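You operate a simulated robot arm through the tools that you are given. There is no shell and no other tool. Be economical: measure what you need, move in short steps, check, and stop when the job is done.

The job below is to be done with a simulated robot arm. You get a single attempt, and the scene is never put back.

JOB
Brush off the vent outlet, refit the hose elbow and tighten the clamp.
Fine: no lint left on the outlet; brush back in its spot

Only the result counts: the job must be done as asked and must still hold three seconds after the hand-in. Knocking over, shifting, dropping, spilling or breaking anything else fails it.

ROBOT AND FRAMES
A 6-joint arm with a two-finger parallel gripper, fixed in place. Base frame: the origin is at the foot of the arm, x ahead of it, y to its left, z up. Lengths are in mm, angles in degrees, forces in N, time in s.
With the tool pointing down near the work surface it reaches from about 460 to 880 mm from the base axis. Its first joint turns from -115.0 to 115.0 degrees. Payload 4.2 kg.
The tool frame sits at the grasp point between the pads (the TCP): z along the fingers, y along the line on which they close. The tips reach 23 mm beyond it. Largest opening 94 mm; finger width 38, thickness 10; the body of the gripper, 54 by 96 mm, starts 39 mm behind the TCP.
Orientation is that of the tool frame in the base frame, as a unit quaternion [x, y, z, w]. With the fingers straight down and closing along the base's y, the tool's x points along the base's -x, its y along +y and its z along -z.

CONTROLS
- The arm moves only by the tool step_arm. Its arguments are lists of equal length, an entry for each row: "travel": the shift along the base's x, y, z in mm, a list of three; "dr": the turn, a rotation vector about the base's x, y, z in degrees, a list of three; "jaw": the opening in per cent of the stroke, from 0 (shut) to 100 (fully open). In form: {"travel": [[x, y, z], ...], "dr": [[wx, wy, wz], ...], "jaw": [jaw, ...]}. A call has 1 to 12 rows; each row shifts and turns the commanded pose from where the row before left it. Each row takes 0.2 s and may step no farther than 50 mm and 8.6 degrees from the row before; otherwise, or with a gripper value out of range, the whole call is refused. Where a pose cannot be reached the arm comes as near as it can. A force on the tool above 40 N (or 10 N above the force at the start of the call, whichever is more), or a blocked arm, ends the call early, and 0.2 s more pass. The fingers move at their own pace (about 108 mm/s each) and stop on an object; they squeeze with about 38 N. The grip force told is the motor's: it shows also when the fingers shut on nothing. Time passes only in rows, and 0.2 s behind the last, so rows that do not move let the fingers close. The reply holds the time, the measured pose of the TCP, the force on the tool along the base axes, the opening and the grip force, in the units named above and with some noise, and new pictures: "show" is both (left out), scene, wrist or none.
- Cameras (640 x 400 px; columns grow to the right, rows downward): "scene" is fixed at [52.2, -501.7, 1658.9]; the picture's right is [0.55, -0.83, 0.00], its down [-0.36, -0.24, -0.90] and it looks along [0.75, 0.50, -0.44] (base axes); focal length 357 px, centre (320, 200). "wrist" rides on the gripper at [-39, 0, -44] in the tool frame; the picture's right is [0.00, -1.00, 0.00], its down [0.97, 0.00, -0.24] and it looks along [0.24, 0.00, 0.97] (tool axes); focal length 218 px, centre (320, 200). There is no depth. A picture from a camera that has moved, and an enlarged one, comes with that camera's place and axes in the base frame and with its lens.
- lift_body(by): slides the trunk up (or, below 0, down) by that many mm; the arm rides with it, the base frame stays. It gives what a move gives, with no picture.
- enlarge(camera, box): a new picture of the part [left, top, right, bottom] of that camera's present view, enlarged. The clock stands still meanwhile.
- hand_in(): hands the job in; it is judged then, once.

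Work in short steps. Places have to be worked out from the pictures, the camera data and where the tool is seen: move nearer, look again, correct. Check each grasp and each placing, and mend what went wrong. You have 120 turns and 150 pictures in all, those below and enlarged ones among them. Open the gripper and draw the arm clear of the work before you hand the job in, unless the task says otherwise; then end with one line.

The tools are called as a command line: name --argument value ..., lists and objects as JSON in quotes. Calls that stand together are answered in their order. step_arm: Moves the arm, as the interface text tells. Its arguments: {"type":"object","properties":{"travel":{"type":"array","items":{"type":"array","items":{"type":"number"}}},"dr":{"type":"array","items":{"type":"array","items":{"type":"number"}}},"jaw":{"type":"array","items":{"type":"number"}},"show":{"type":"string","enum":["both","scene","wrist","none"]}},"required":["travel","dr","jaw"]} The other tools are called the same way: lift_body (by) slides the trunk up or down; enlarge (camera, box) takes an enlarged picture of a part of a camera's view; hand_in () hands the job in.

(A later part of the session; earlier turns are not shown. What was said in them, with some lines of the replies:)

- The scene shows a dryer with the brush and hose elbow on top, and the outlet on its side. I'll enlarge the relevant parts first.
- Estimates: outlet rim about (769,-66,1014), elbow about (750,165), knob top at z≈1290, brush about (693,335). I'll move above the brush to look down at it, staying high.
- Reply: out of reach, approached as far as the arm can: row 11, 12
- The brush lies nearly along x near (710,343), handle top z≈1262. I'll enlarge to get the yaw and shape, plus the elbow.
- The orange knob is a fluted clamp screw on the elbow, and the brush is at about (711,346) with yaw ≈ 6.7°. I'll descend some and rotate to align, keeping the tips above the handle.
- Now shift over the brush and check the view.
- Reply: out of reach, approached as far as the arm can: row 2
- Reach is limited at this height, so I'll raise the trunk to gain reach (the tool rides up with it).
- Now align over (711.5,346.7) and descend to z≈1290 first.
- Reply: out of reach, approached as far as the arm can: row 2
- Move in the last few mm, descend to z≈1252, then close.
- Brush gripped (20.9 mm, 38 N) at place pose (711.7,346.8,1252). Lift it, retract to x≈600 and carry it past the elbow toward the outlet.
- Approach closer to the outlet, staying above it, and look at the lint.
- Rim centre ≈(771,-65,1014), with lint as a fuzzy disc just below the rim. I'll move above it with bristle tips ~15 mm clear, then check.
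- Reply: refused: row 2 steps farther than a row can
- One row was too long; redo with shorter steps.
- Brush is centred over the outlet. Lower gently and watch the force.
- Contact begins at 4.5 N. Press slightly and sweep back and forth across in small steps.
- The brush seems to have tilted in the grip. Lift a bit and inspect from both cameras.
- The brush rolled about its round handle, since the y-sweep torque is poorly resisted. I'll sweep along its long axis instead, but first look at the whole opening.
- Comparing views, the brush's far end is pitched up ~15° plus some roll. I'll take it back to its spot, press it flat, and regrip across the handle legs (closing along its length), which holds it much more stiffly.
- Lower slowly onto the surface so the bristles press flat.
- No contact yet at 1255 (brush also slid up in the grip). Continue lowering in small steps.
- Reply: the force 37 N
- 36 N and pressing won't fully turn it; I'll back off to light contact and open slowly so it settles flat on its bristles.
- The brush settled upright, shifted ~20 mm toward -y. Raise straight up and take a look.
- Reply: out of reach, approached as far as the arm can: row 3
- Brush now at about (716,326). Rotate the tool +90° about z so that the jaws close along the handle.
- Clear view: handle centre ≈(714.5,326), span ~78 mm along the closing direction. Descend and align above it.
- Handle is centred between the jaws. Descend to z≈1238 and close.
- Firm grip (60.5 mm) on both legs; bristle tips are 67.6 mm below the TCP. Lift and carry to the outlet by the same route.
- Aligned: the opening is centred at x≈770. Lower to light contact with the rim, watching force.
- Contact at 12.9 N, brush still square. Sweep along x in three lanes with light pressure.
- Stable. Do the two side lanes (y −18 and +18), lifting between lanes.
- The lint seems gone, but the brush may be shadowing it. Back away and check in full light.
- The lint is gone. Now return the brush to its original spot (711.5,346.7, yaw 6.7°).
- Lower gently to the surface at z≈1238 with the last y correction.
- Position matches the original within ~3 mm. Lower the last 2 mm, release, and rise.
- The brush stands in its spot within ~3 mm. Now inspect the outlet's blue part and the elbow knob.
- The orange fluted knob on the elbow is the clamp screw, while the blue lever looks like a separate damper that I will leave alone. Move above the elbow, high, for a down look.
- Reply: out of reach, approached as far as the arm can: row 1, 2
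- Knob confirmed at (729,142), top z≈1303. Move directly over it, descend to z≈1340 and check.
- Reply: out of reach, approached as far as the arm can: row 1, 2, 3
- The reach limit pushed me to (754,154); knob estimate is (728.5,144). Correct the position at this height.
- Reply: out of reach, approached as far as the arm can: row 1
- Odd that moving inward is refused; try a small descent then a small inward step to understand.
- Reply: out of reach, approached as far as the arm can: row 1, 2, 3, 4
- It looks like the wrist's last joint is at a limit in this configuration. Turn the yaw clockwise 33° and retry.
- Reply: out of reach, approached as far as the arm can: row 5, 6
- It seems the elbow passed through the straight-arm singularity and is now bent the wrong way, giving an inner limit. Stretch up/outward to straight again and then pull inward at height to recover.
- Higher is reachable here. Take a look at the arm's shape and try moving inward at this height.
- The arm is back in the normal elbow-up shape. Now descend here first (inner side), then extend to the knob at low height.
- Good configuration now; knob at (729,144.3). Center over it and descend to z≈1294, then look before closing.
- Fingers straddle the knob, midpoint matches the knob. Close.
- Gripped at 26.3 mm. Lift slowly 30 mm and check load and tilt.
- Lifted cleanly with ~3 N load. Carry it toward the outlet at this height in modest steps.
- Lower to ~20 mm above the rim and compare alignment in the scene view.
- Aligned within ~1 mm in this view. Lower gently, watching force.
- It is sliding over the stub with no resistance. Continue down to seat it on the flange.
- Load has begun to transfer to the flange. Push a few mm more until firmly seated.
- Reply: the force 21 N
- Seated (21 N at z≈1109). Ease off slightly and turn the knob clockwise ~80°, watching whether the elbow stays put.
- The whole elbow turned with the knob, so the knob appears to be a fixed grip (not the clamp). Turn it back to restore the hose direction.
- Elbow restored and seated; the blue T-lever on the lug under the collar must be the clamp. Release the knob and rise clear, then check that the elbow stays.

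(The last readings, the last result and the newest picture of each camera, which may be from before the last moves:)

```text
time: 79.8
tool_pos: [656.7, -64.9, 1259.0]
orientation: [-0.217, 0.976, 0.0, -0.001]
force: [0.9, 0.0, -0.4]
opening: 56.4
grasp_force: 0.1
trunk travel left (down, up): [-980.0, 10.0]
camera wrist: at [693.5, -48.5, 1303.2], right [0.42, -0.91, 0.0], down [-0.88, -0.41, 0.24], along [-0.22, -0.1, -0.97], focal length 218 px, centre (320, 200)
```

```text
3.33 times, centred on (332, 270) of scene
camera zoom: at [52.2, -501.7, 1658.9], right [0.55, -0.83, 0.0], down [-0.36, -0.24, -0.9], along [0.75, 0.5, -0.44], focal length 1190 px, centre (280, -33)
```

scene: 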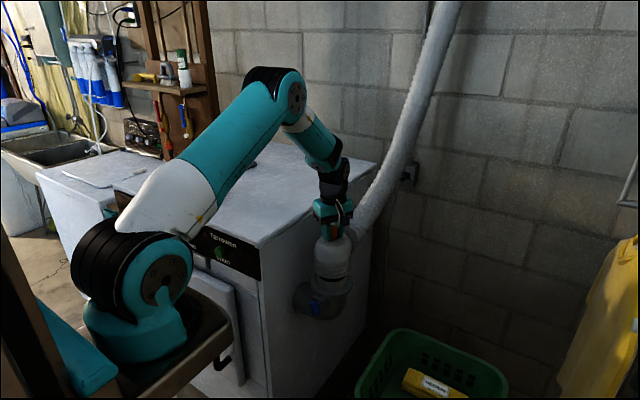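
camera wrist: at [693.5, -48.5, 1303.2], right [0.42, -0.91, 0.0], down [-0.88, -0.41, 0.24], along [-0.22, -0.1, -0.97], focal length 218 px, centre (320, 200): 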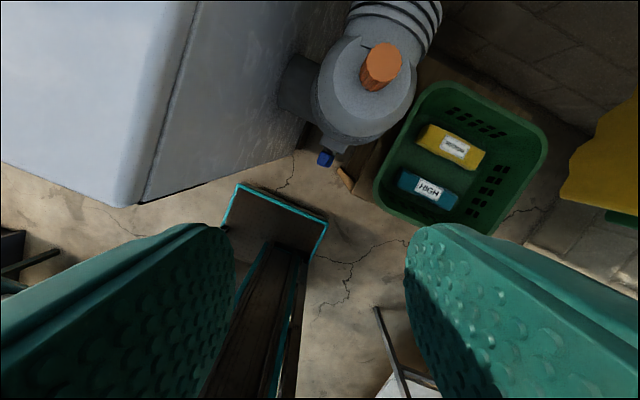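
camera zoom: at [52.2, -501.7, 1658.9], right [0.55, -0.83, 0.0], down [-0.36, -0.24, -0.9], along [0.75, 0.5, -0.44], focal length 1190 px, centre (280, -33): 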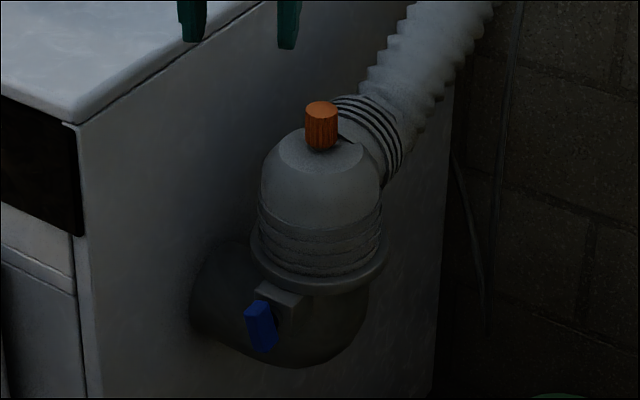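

The elbow holds in place. Move closer above the blue lever with yaw 0 to measure it.

step_arm --travel '[[-10, 0, -30], [-6, -1, -35], [0, 0, -35], [0, 0, -30], [0, 0, 0]]' --dr '[[0, 0, -8.4], [0, 0, -8.4], [0, 0, -8.3], [0, 0, 0], [0, 0, 0]]' --jaw '[60, 30, 0, 0, 0]'

enlarge --camera "wrist" --box '[240, 100, 400, 260]'

```text
time: 81.0
tool_pos: [640.9, -64.9, 1128.6]
orientation: [0.0, 1.0, 0.001, 0.0]
force: [-0.2, -0.3, -0.1]
opening: 0.0
grasp_force: 38.0
trunk travel left (down, up): [-980.0, 10.0]
camera wrist: at [681.8, -65.7, 1173.5], right [0.0, -1.0, 0.0], down [-0.97, 0.0, 0.24], along [-0.24, 0.0, -0.97], focal length 218 px, centre (320, 200)
```

scene: 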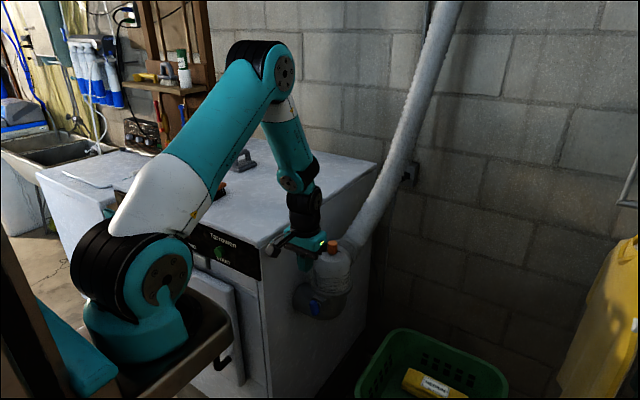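
wrist: 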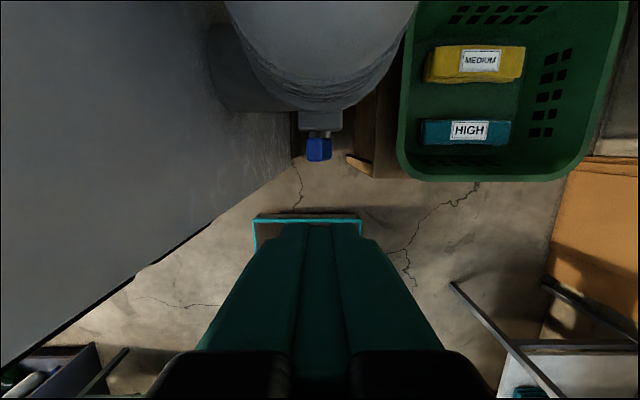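

```text
2.50 times, centred on (320, 180) of wrist
camera zoom: at [681.8, -65.7, 1173.5], right [0.0, -1.0, 0.0], down [-0.97, 0.0, 0.24], along [-0.24, 0.0, -0.97], focal length 546 px, centre (320, 250)
```

zoom: 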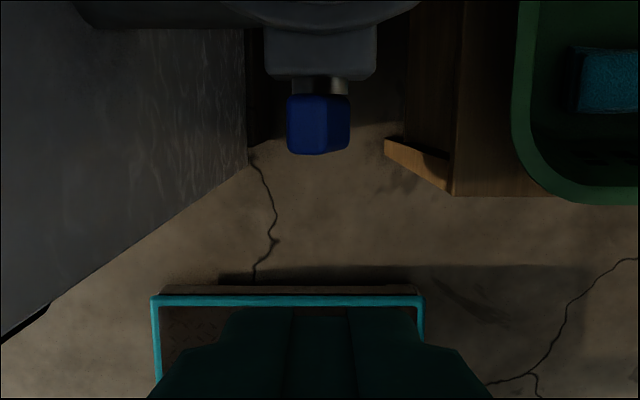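

Lever: bar ≈49 mm long centred at (678,-66,954), top leaning ~12° to +y, on a stem along x. Clockwise from the front moves its top toward -y; I'll lower the closed fingers beside its +y face.

step_arm --travel '[[13, 14, 0], [13, 13, 0], [0, 0, -40], [0, 0, -40], [0, 0, -35], [0, 0, -20], [0, 0, 0]]' --dr '[[0, 0, 0], [0, 0, 0], [0, 0, 0], [0, 0, 0], [0, 0, 0], [0, 0, 0], [0, 0, 0]]' --jaw '[0, 0, 0, 0, 0, 0, 0]' --show "wrist"

enlarge --camera "scene" --box '[276, 240, 372, 330]'

```text
time: 82.6
tool_pos: [668.4, -38.9, 993.4]
orientation: [0.0, 1.0, 0.0, 0.0]
force: [0.9, -0.3, 0.1]
opening: 0.0
grasp_force: 38.2
trunk travel left (down, up): [-980.0, 10.0]
camera wrist: at [708.0, -39.7, 1038.6], right [0.0, -1.0, 0.0], down [-0.97, 0.0, 0.24], along [-0.24, 0.0, -0.97], focal length 218 px, centre (320, 200)
```

wrist: 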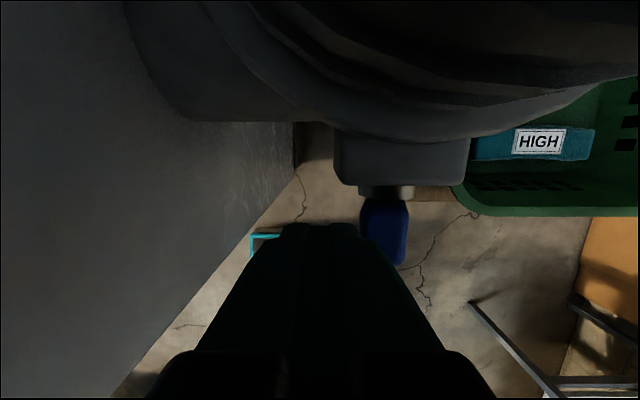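

```text
4.44 times, centred on (324, 285) of scene
camera zoom: at [52.2, -501.7, 1658.9], right [0.55, -0.83, 0.0], down [-0.36, -0.24, -0.9], along [0.75, 0.5, -0.44], focal length 1587 px, centre (302, -178)
```

zoom: 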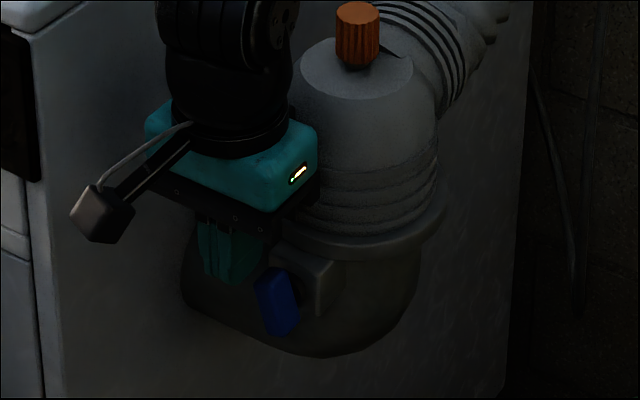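

The fingers are right beside the bar. Lower 12 mm and push the top toward -y in small steps.

step_arm --travel '[[0, 0, -12], [0, -5, 0], [0, -5, 0], [0, -5, 0], [0, -5, 0], [0, 0, 0]]' --dr '[[0, 0, 0], [0, 0, 0], [0, 0, 0], [0, 0, 0], [0, 0, 0], [0, 0, 0]]' --jaw '[0, 0, 0, 0, 0, 0]' --show "wrist"

enlarge --camera "scene" --box '[276, 240, 372, 330]'

```text
time: 83.7
tool_pos: [669.1, -48.8, 982.4]
orientation: [-0.007, 1.0, 0.009, 0.001]
force: [0.3, 21.4, 1.2]
opening: 0.2
grasp_force: 38.2
trunk travel left (down, up): [-980.0, 10.0]
stopped in row 5: the force on the tool passed its limit (the readings are from after the stop); the commanded pose is now the measured one
camera wrist: at [708.1, -49.3, 1027.4], right [0.01, -1.0, -0.02], down [-0.97, -0.02, 0.24], along [-0.24, 0.01, -0.97], focal length 218 px, centre (320, 200)
```

wrist: 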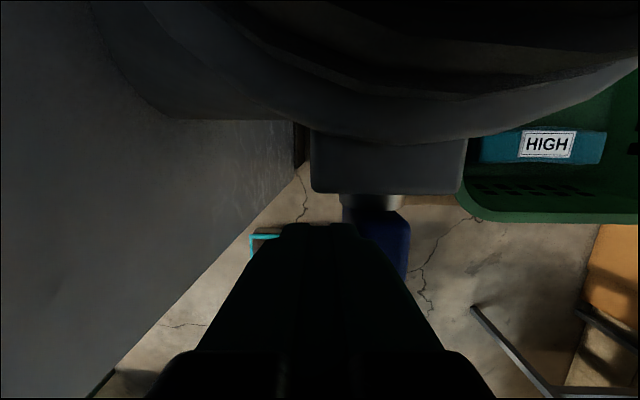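

```text
4.44 times, centred on (324, 285) of scene
camera zoom: at [52.2, -501.7, 1658.9], right [0.55, -0.83, 0.0], down [-0.36, -0.24, -0.9], along [0.75, 0.5, -0.44], focal length 1587 px, centre (302, -178)
```

zoom: 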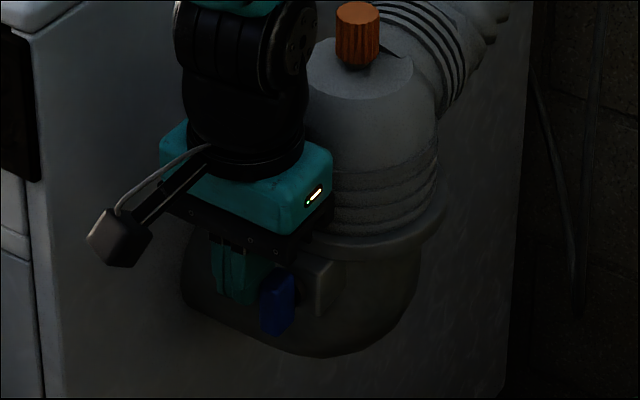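

The lever turned to about vertical and the force limit tripped. Continue with finer steps to see if it's friction or a stop.

step_arm --travel '[[0, -1.5, 0], [0, -1.5, 0], [0, -1.5, 0], [0, -1.5, 0], [0, -1.5, 0], [0, -1.5, 0]]' --dr '[[0, 0, 0], [0, 0, 0], [0, 0, 0], [0, 0, 0], [0, 0, 0], [0, 0, 0]]' --jaw '[0, 0, 0, 0, 0, 0]' --show "none"

enlarge --camera "scene" --box '[276, 270, 356, 330]'

```text
time: 84.5
tool_pos: [667.4, -49.1, 981.9]
orientation: [-0.007, 1.0, 0.014, 0.001]
force: [0.1, 15.6, 0.8]
opening: 0.0
grasp_force: 37.5
trunk travel left (down, up): [-980.0, 10.0]
stopped in row 3: the force on the tool passed its limit (the readings are from after the stop); the commanded pose is now the measured one
```

```text
6.67 times, centred on (316, 300) of scene
camera zoom: at [52.2, -501.7, 1658.9], right [0.55, -0.83, 0.0], down [-0.36, -0.24, -0.9], along [0.75, 0.5, -0.44], focal length 2380 px, centre (347, -467)
```

zoom: 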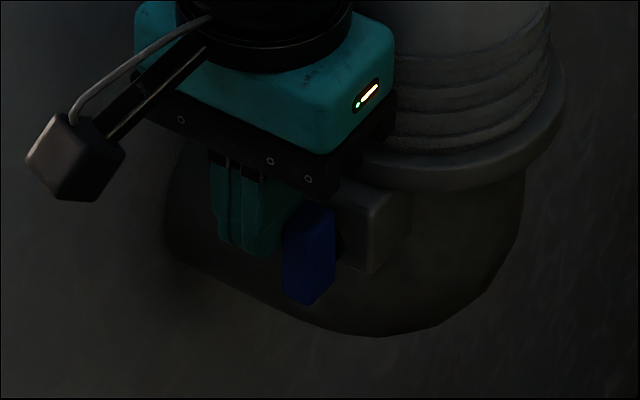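

It's firmly stopped at vertical. Back off and see whether the lever stays or springs back.

step_arm --travel '[[0, 6, 0], [0, 10, 0], [0, 0, 30], [-30, 0, 40], [0, 0, 30], [0, 0, 0]]' --dr '[[0, 0, 0], [0, 0, 0], [0, 0, 0], [0, 0, 0], [0, 0, 0], [0, 0, 0]]' --jaw '[0, 0, 0, 0, 0, 0]' --show "none"

enlarge --camera "scene" --box '[276, 250, 372, 330]'

enlarge --camera "wrist" --box '[240, 60, 440, 220]'

```text
time: 85.9
tool_pos: [639.4, -35.5, 1082.9]
orientation: [-0.007, 1.0, 0.012, 0.001]
force: [0.4, -0.6, 0.0]
opening: 0.0
grasp_force: 37.9
trunk travel left (down, up): [-980.0, 10.0]
```

```text
5.00 times, centred on (324, 290) of scene
camera zoom: at [52.2, -501.7, 1658.9], right [0.55, -0.83, 0.0], down [-0.36, -0.24, -0.9], along [0.75, 0.5, -0.44], focal length 1785 px, centre (300, -250)
```

zoom: 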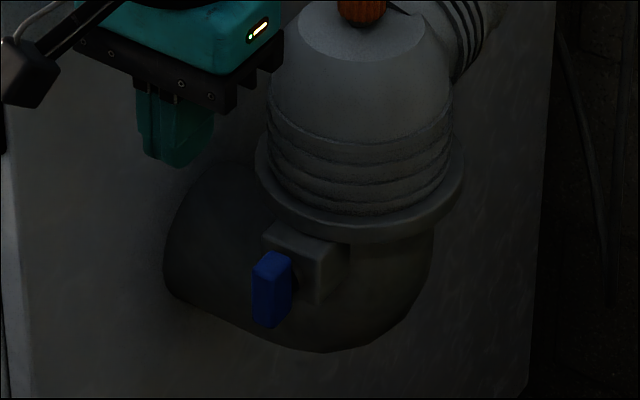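

```text
2.50 times, centred on (340, 140) of wrist
camera zoom: at [677.7, -36.3, 1128.0], right [0.01, -1.0, -0.02], down [-0.97, -0.02, 0.24], along [-0.24, 0.02, -0.97], focal length 546 px, centre (270, 350)
```

zoom: 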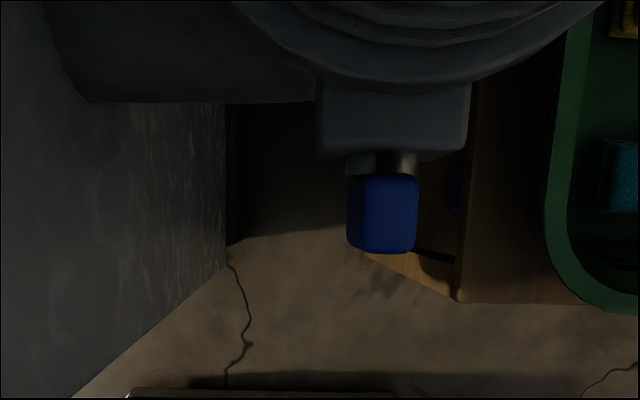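

It stays vertical; the "stop" may have been my fingertip hitting the thick stem just behind the bar. Retry higher (tips ~z 968) and further forward (x≈660), so only the bar's top is touched.

step_arm --travel '[[22, 0, -30], [0, 0, -40], [0, 0, -21], [0, -6, 0], [0, -5, 0], [0, -4, 0], [0, -4, 0], [0, -4, 0], [0, 0, 0]]' --dr '[[0, 0, 0], [0, 0, 0], [0, 0, 0], [0, 0, 0], [0, 0, 0], [0, 0, 0], [0, 0, 0], [0, 0, 0], [0, 0, 0]]' --jaw '[0, 0, 0, 0, 0, 0, 0, 0, 0]' --show "none"

enlarge --camera "scene" --box '[276, 260, 356, 330]'

```text
time: 87.7
tool_pos: [660.1, -49.3, 991.5]
orientation: [-0.012, 1.0, 0.022, 0.002]
force: [0.8, 23.6, -2.9]
opening: 0.0
grasp_force: 38.0
trunk travel left (down, up): [-980.0, 10.0]
stopped in row 8: the force on the tool passed its limit (the readings are from after the stop); the commanded pose is now the measured one
```

```text
5.71 times, centred on (316, 295) of scene
camera zoom: at [52.2, -501.7, 1658.9], right [0.55, -0.83, 0.0], down [-0.36, -0.24, -0.9], along [0.75, 0.5, -0.44], focal length 2040 px, centre (343, -343)
```

zoom: 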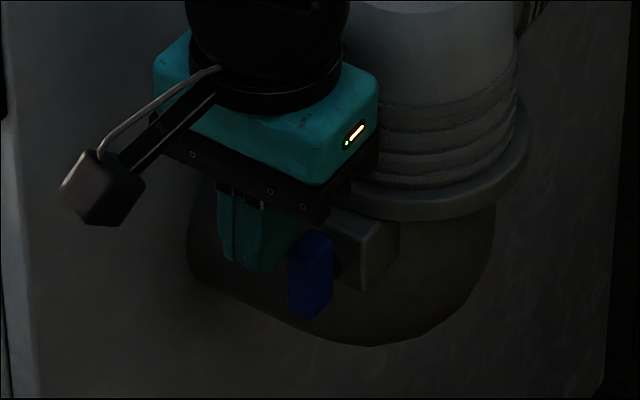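

Same hard stop exactly at vertical, so that end is a real limit. Test whether the elbow is now locked: correct the tool tilt, rise, and move over the knob.

step_arm --travel '[[0, 8, 0], [0, 0, 40], [0, 0, 45], [0, 0, 45], [0, 0, 45], [36, -8, 0], [36, -8, 0], [36, -7, 0], [0, 0, 0]]' --dr '[[0, 0, 0], [-2.5, 0.2, -1.4], [0, 0, 0], [0, 0, 0], [0, 0, 0], [0, 0, 0], [0, 0, 0], [0, 0, 0], [0, 0, 0]]' --jaw '[0, 0, 30, 60, 80, 80, 80, 80, 80]' --show "wrist"

```text
time: 89.7
tool_pos: [769.8, -68.6, 1166.3]
orientation: [0.003, 1.0, -0.004, -0.002]
force: [0.2, -0.4, -0.6]
opening: 75.2
grasp_force: 0.0
trunk travel left (down, up): [-980.0, 10.0]
camera wrist: at [809.0, -68.2, 1210.9], right [0.0, -1.0, 0.01], down [-0.97, 0.01, 0.24], along [-0.24, 0.0, -0.97], focal length 218 px, centre (320, 200)
```

wrist: 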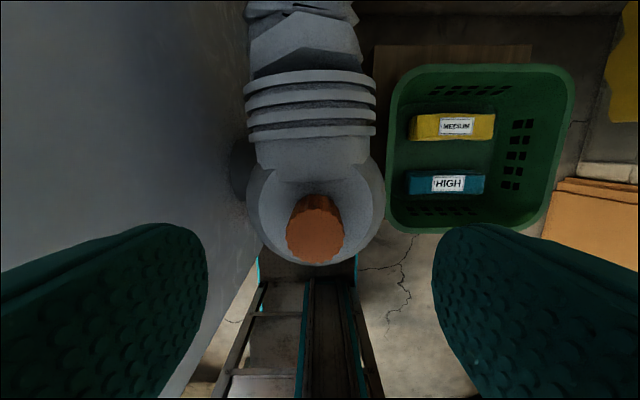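

Descend onto the knob, close, and try a 16° twist to see whether the elbow is locked.

step_arm --travel '[[0, 2.5, -30], [0, 0, -26], [0, 0, 0], [0, 0, 0], [0, 0, 0], [0, 0, 0], [0, 0, 0], [0, 0, 0]]' --dr '[[0, 0, 0], [0, 0, 0], [0, 0, 0], [0, 0, 0], [0, 0, 0], [0, 0, -8], [0, 0, -8], [0, 0, 0]]' --jaw '[80, 80, 40, 0, 0, 0, 0, 0]' --show "wrist"

```text
time: 91.5
tool_pos: [768.7, -65.0, 1110.8]
orientation: [0.142, 0.99, -0.003, -0.001]
force: [-1.8, 0.0, 4.2]
opening: 27.2
grasp_force: 38.4
trunk travel left (down, up): [-980.0, 10.0]
camera wrist: at [806.5, -76.1, 1155.4], right [-0.28, -0.96, 0.01], down [-0.93, 0.27, 0.24], along [-0.23, 0.06, -0.97], focal length 218 px, centre (320, 200)
```

wrist: 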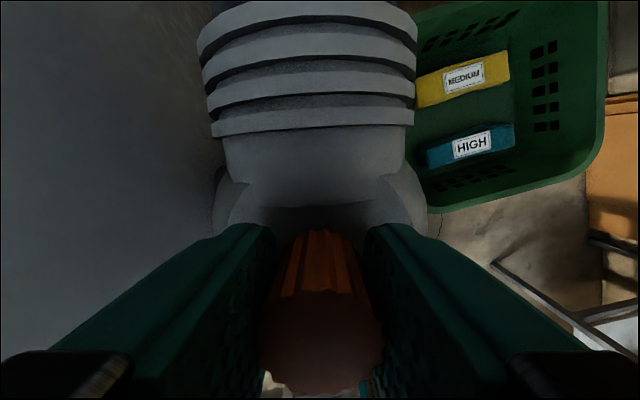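

The elbow still turns with the knob, so it isn't clamped; the vertical position is the loose stop. Turn back, release, and go to the lever's -y side to swing it the other way.

step_arm --travel '[[0, 0, 0], [0, 0, 0], [0, 0, 0], [0, 0, 0], [0, 0, 30], [0, 0, 35], [-40, 0, 0], [-45, -10, 0], [-24, -18, 0], [0, 0, 0]]' --dr '[[0, 0, 8], [0, 0, 8], [0, 0, 0], [0, 0, 0], [0, 0, 0], [0, 0, 0], [0, 0, 0], [0, 0, 0], [0, 0, 0], [0, 0, 0]]' --jaw '[0, 0, 40, 60, 60, 60, 60, 30, 0, 0]' --show "none"

step_arm --travel '[[0, 0, -45], [0, 0, -45], [0, 0, -45], [0, 0, -45], [0, 0, -6], [0, 0, 0]]' --dr '[[0, 0, 0], [0, 0, 0], [0, 0, 0], [0, 0, 0], [0, 0, 0], [0, 0, 0]]' --jaw '[0, 0, 0, 0, 0, 0]' --show "wrist"

```text
time: 93.7
tool_pos: [659.0, -94.1, 1177.0]
orientation: [0.001, 1.0, -0.004, -0.001]
force: [0.4, -0.1, -0.9]
opening: 0.1
grasp_force: 37.7
trunk travel left (down, up): [-980.0, 10.0]
```

```text
time: 95.1
tool_pos: [660.1, -91.8, 990.3]
orientation: [0.002, 1.0, -0.003, 0.0]
force: [0.4, -0.4, 0.1]
opening: 0.1
grasp_force: 37.5
trunk travel left (down, up): [-980.0, 10.0]
camera wrist: at [699.3, -93.6, 1034.2], right [0.0, -1.0, 0.01], down [-0.97, 0.01, 0.24], along [-0.24, 0.0, -0.97], focal length 218 px, centre (320, 200)
```

wrist: 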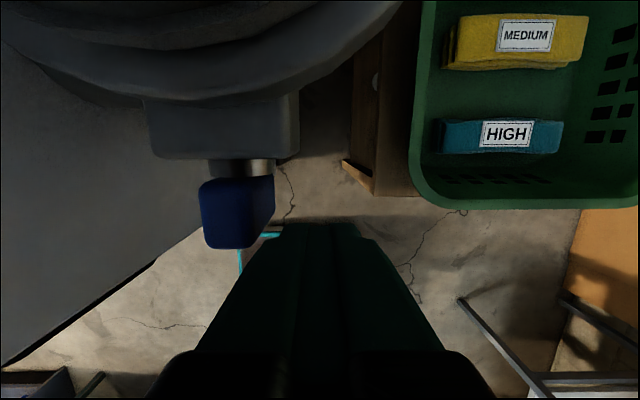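

Fingers are at the bar's −y side. Push its top toward +y in small steps and watch the force.

step_arm --travel '[[0, 0, -3], [0, 5, 0], [0, 5, 0], [0, 4, 0], [0, 4, 0], [0, 4, 0], [0, 4, 0], [0, 4, 0], [0, 0, 0]]' --dr '[[0, 0, 0], [0, 0, 0], [0, 0, 0], [0, 0, 0], [0, 0, 0], [0, 0, 0], [0, 0, 0], [0, 0, 0], [0, 0, 0]]' --jaw '[0, 0, 0, 0, 0, 0, 0, 0, 0]' --show "wrist"

```text
time: 97.1
tool_pos: [659.4, -63.2, 986.6]
orientation: [0.002, 1.0, -0.003, -0.001]
force: [0.1, 0.4, -0.1]
opening: 0.0
grasp_force: 38.4
trunk travel left (down, up): [-980.0, 10.0]
camera wrist: at [699.0, -63.8, 1031.0], right [0.0, -1.0, 0.01], down [-0.97, 0.01, 0.24], along [-0.24, 0.0, -0.97], focal length 218 px, centre (320, 200)
```

wrist: 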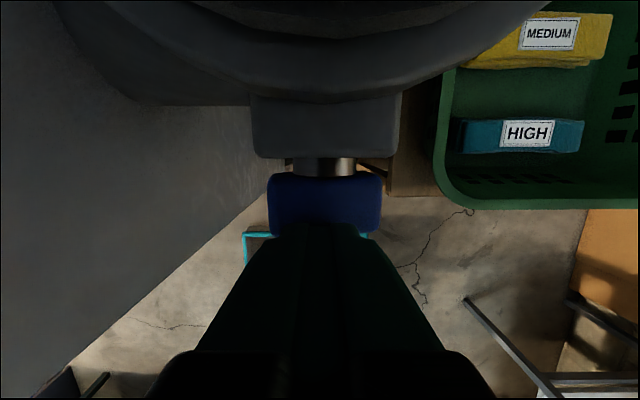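

The lever swings freely this way and is now about horizontal. Continue the same direction by pushing its +y end down to find the other limit.

step_arm --travel '[[0, 0, 10], [0, 19, 0], [0, 0, -8], [0, 0, -5], [0, 0, -5], [0, 0, -5], [0, 0, -5], [0, 0, 0]]' --dr '[[0, 0, 0], [0, 0, 0], [0, 0, 0], [0, 0, 0], [0, 0, 0], [0, 0, 0], [0, 0, 0], [0, 0, 0]]' --jaw '[0, 0, 0, 0, 0, 0, 0, 0]' --show "none"

enlarge --camera "scene" --box '[276, 260, 356, 330]'

```text
time: 98.9
tool_pos: [660.1, -43.2, 968.6]
orientation: [0.002, 1.0, -0.004, -0.002]
force: [1.5, 12.9, -4.6]
opening: 0.0
grasp_force: 37.9
trunk travel left (down, up): [-980.0, 10.0]
```

```text
5.71 times, centred on (316, 295) of scene
camera zoom: at [52.2, -501.7, 1658.9], right [0.55, -0.83, 0.0], down [-0.36, -0.24, -0.9], along [0.75, 0.5, -0.44], focal length 2040 px, centre (343, -343)
```

zoom: 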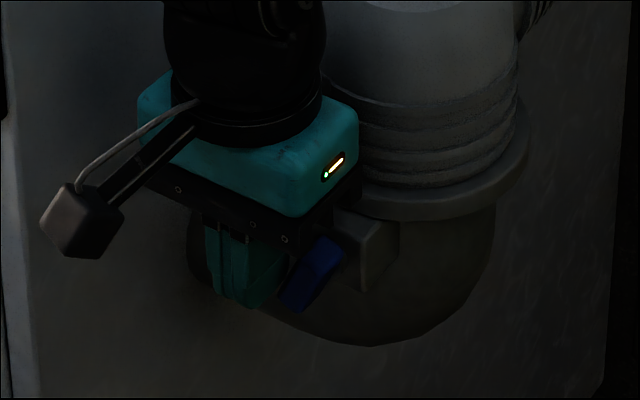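

The bar has turned ~130° freely with no stop yet. Repeat the cycle: sweep the new upper end toward +y, then push the +y end down.

step_arm --travel '[[0, 5, 20], [0, 0, 30], [0, -45, 0], [0, -25, 0], [0, 0, -35], [0, 8, 0], [0, 8, 0], [0, 8, 0], [0, 7, 0], [0, 7, 0], [0, 7, 0], [0, 0, 0]]' --dr '[[0, 0, 0], [0, 0, 0], [0, 0, 0], [0, 0, 0], [0, 0, 0], [0, 0, 0], [0, 0, 0], [0, 0, 0], [0, 0, 0], [0, 0, 0], [0, 0, 0], [0, 0, 0]]' --jaw '[0, 0, 0, 0, 0, 0, 0, 0, 0, 0, 0, 0]' --show "none"

enlarge --camera "scene" --box '[276, 260, 356, 330]'

```text
time: 101.0
tool_pos: [659.5, -81.3, 985.4]
orientation: [0.008, 1.0, -0.012, 0.0]
force: [-5.5, -19.4, 10.9]
opening: 0.0
grasp_force: 37.4
trunk travel left (down, up): [-980.0, 10.0]
stopped in row 10: the force on the tool passed its limit (the readings are from after the stop); the commanded pose is now the measured one
```

```text
5.71 times, centred on (316, 295) of scene
camera zoom: at [52.2, -501.7, 1658.9], right [0.55, -0.83, 0.0], down [-0.36, -0.24, -0.9], along [0.75, 0.5, -0.44], focal length 2040 px, centre (343, -343)
```

zoom: 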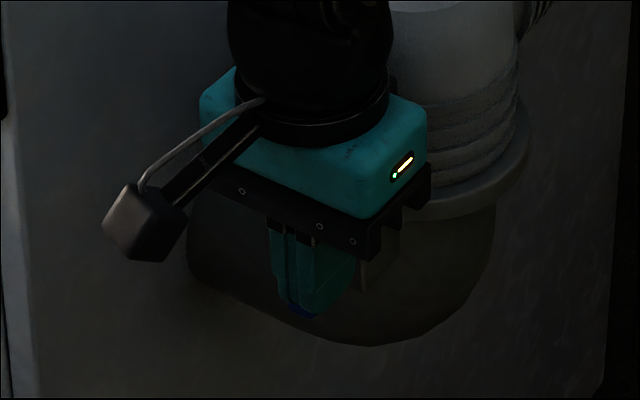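

It stopped hard again at vertical after ~180°, so the lever's range is half a turn, started near the loose end, and is now at the far (tight) end. Back off and look.

step_arm --travel '[[0, -8, 0], [0, -8, 0], [-10, 0, 40], [-10, 0, 45], [0, 8, 45], [0, 8, 45], [0, 0, 0]]' --dr '[[0, 0, 0], [0, 0, 0], [1.4, 0, 1], [0, 0, 0], [0, 0, 0], [0, 0, 0], [0, 0, 0]]' --jaw '[0, 0, 0, 0, 0, 0, 0]' --show "wrist"

enlarge --camera "scene" --box '[276, 250, 372, 330]'

```text
time: 102.7
tool_pos: [639.9, -78.7, 1160.1]
orientation: [-0.002, 1.0, 0.003, 0.0]
force: [1.0, 0.6, 0.7]
opening: 0.1
grasp_force: 38.2
trunk travel left (down, up): [-980.0, 10.0]
camera wrist: at [677.6, -79.0, 1204.7], right [0.01, -1.0, -0.01], down [-0.97, -0.01, 0.24], along [-0.24, 0.0, -0.97], focal length 218 px, centre (320, 200)
```

wrist: 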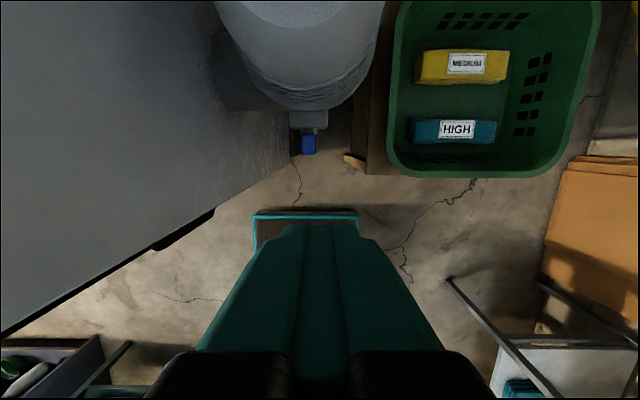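

```text
5.00 times, centred on (324, 290) of scene
camera zoom: at [52.2, -501.7, 1658.9], right [0.55, -0.83, 0.0], down [-0.36, -0.24, -0.9], along [0.75, 0.5, -0.44], focal length 1785 px, centre (300, -250)
```

zoom: 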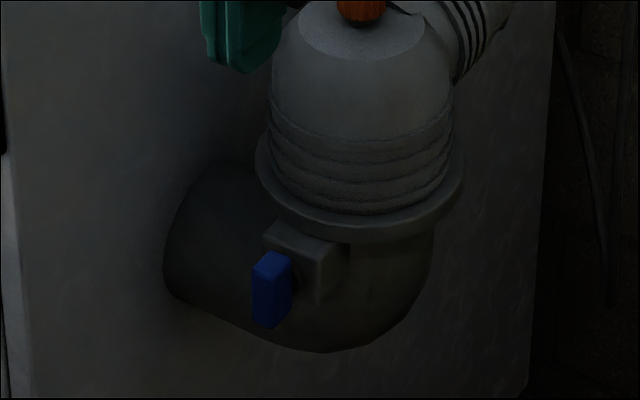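

Now test the lock again: grip the knob and try a 16° twist.

step_arm --travel '[[40, 6, 6], [45, 5, 0], [44, 2.5, 0], [0, 0, -30], [0, 0, -26], [0, 0, 0], [0, 0, 0], [0, 0, 0], [0, 0, 0], [0, 0, 0], [0, 0, 0]]' --dr '[[0, 0, 0], [0, 0, 0], [0, 0, 0], [0, 0, 0], [0, 0, 0], [0, 0, 0], [0, 0, 0], [0, 0, 0], [0, 0, -8], [0, 0, -8], [0, 0, 0]]' --jaw '[60, 80, 80, 80, 80, 80, 40, 0, 0, 0, 0]' --show "wrist"

```text
time: 105.0
tool_pos: [768.0, -64.7, 1109.8]
orientation: [0.138, 0.99, 0.003, -0.001]
force: [0.4, -4.8, -0.7]
opening: 26.6
grasp_force: 38.1
trunk travel left (down, up): [-980.0, 10.0]
camera wrist: at [806.6, -76.7, 1153.5], right [-0.27, -0.96, -0.01], down [-0.93, 0.26, 0.24], along [-0.23, 0.07, -0.97], focal length 218 px, centre (320, 200)
```

wrist: 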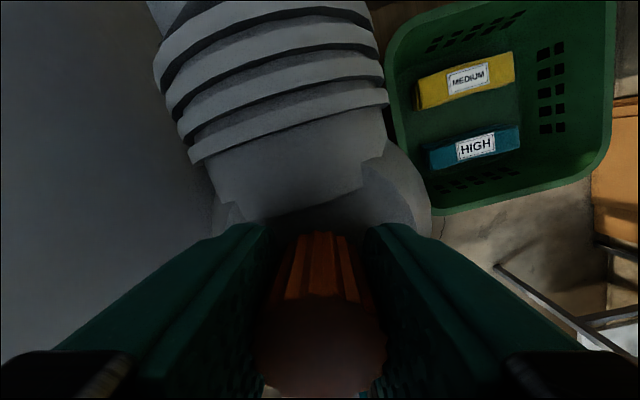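

The elbow now stays fixed while the tool twists — it is locked, so the clamp is tight. Release the knob and retreat clear.

step_arm --travel '[[0, 0, 0], [0, 0, 0], [0, 0, 30], [0, 0, 40], [-30, 0, 40], [-45, 0, 20], [-45, 0, 20], [-40, 0, 30], [0, 0, 0]]' --dr '[[0, 0, 0], [0, 0, 0], [0, 0, 0], [0, 0, 0], [0, 0, 8], [0, 0, 8], [0, 0, 0], [0, 0, 0], [0, 0, 0]]' --jaw '[40, 70, 80, 80, 100, 100, 100, 100, 100]' --show "scene"

enlarge --camera "scene" --box '[276, 210, 388, 330]'

enlarge --camera "scene" --box '[180, 120, 340, 220]'

```text
time: 107.0
tool_pos: [608.0, -65.6, 1289.0]
orientation: [-0.002, 1.0, 0.003, 0.0]
force: [-0.2, -0.8, 0.6]
opening: 94.0
grasp_force: 0.0
trunk travel left (down, up): [-980.0, 10.0]
```

scene: 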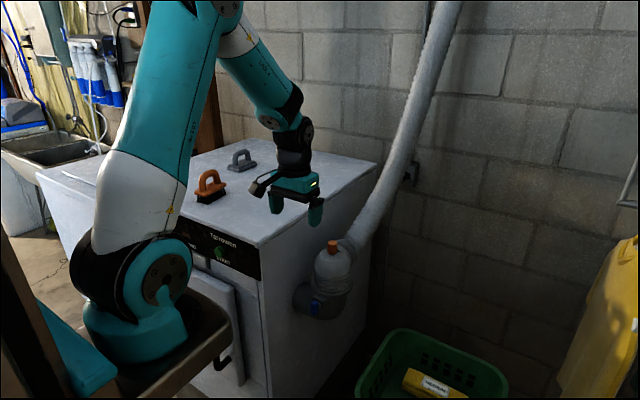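

```text
3.33 times, centred on (332, 270) of scene
camera zoom: at [52.2, -501.7, 1658.9], right [0.55, -0.83, 0.0], down [-0.36, -0.24, -0.9], along [0.75, 0.5, -0.44], focal length 1190 px, centre (280, -33)
```

zoom: 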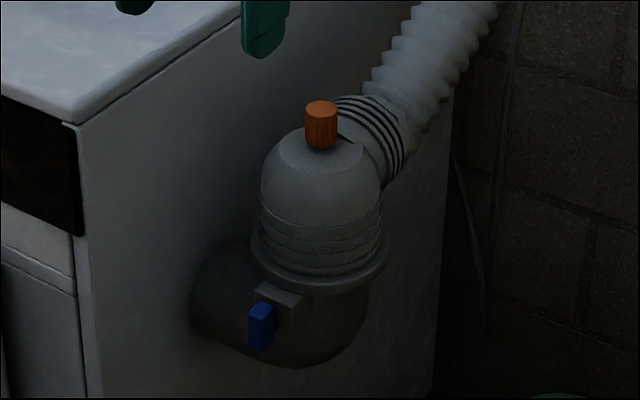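

```text
4.00 times, centred on (260, 170) of scene
camera zoom: at [52.2, -501.7, 1658.9], right [0.55, -0.83, 0.0], down [-0.36, -0.24, -0.9], along [0.75, 0.5, -0.44], focal length 1428 px, centre (560, 320)
```

zoom: 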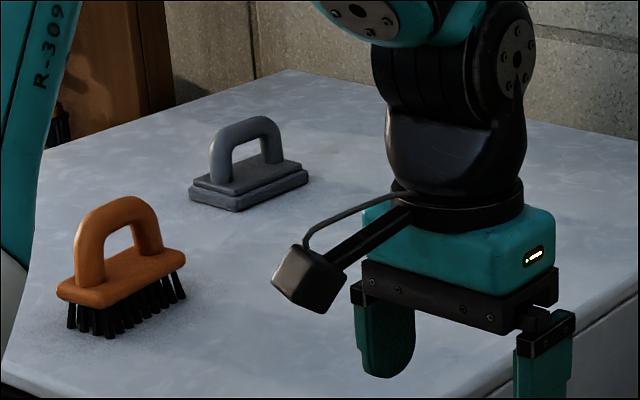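

All is in order: lint gone, elbow seated and locked, brush back in its spot, gripper open and arm clear. Handing in.

hand_in

```text
The job is handed in.
```

The job is handed in: the outlet is brushed clear of lint, and the elbow is refitted and clamped (it no longer turns when twisted). The brush stands about 3 mm from where it started.
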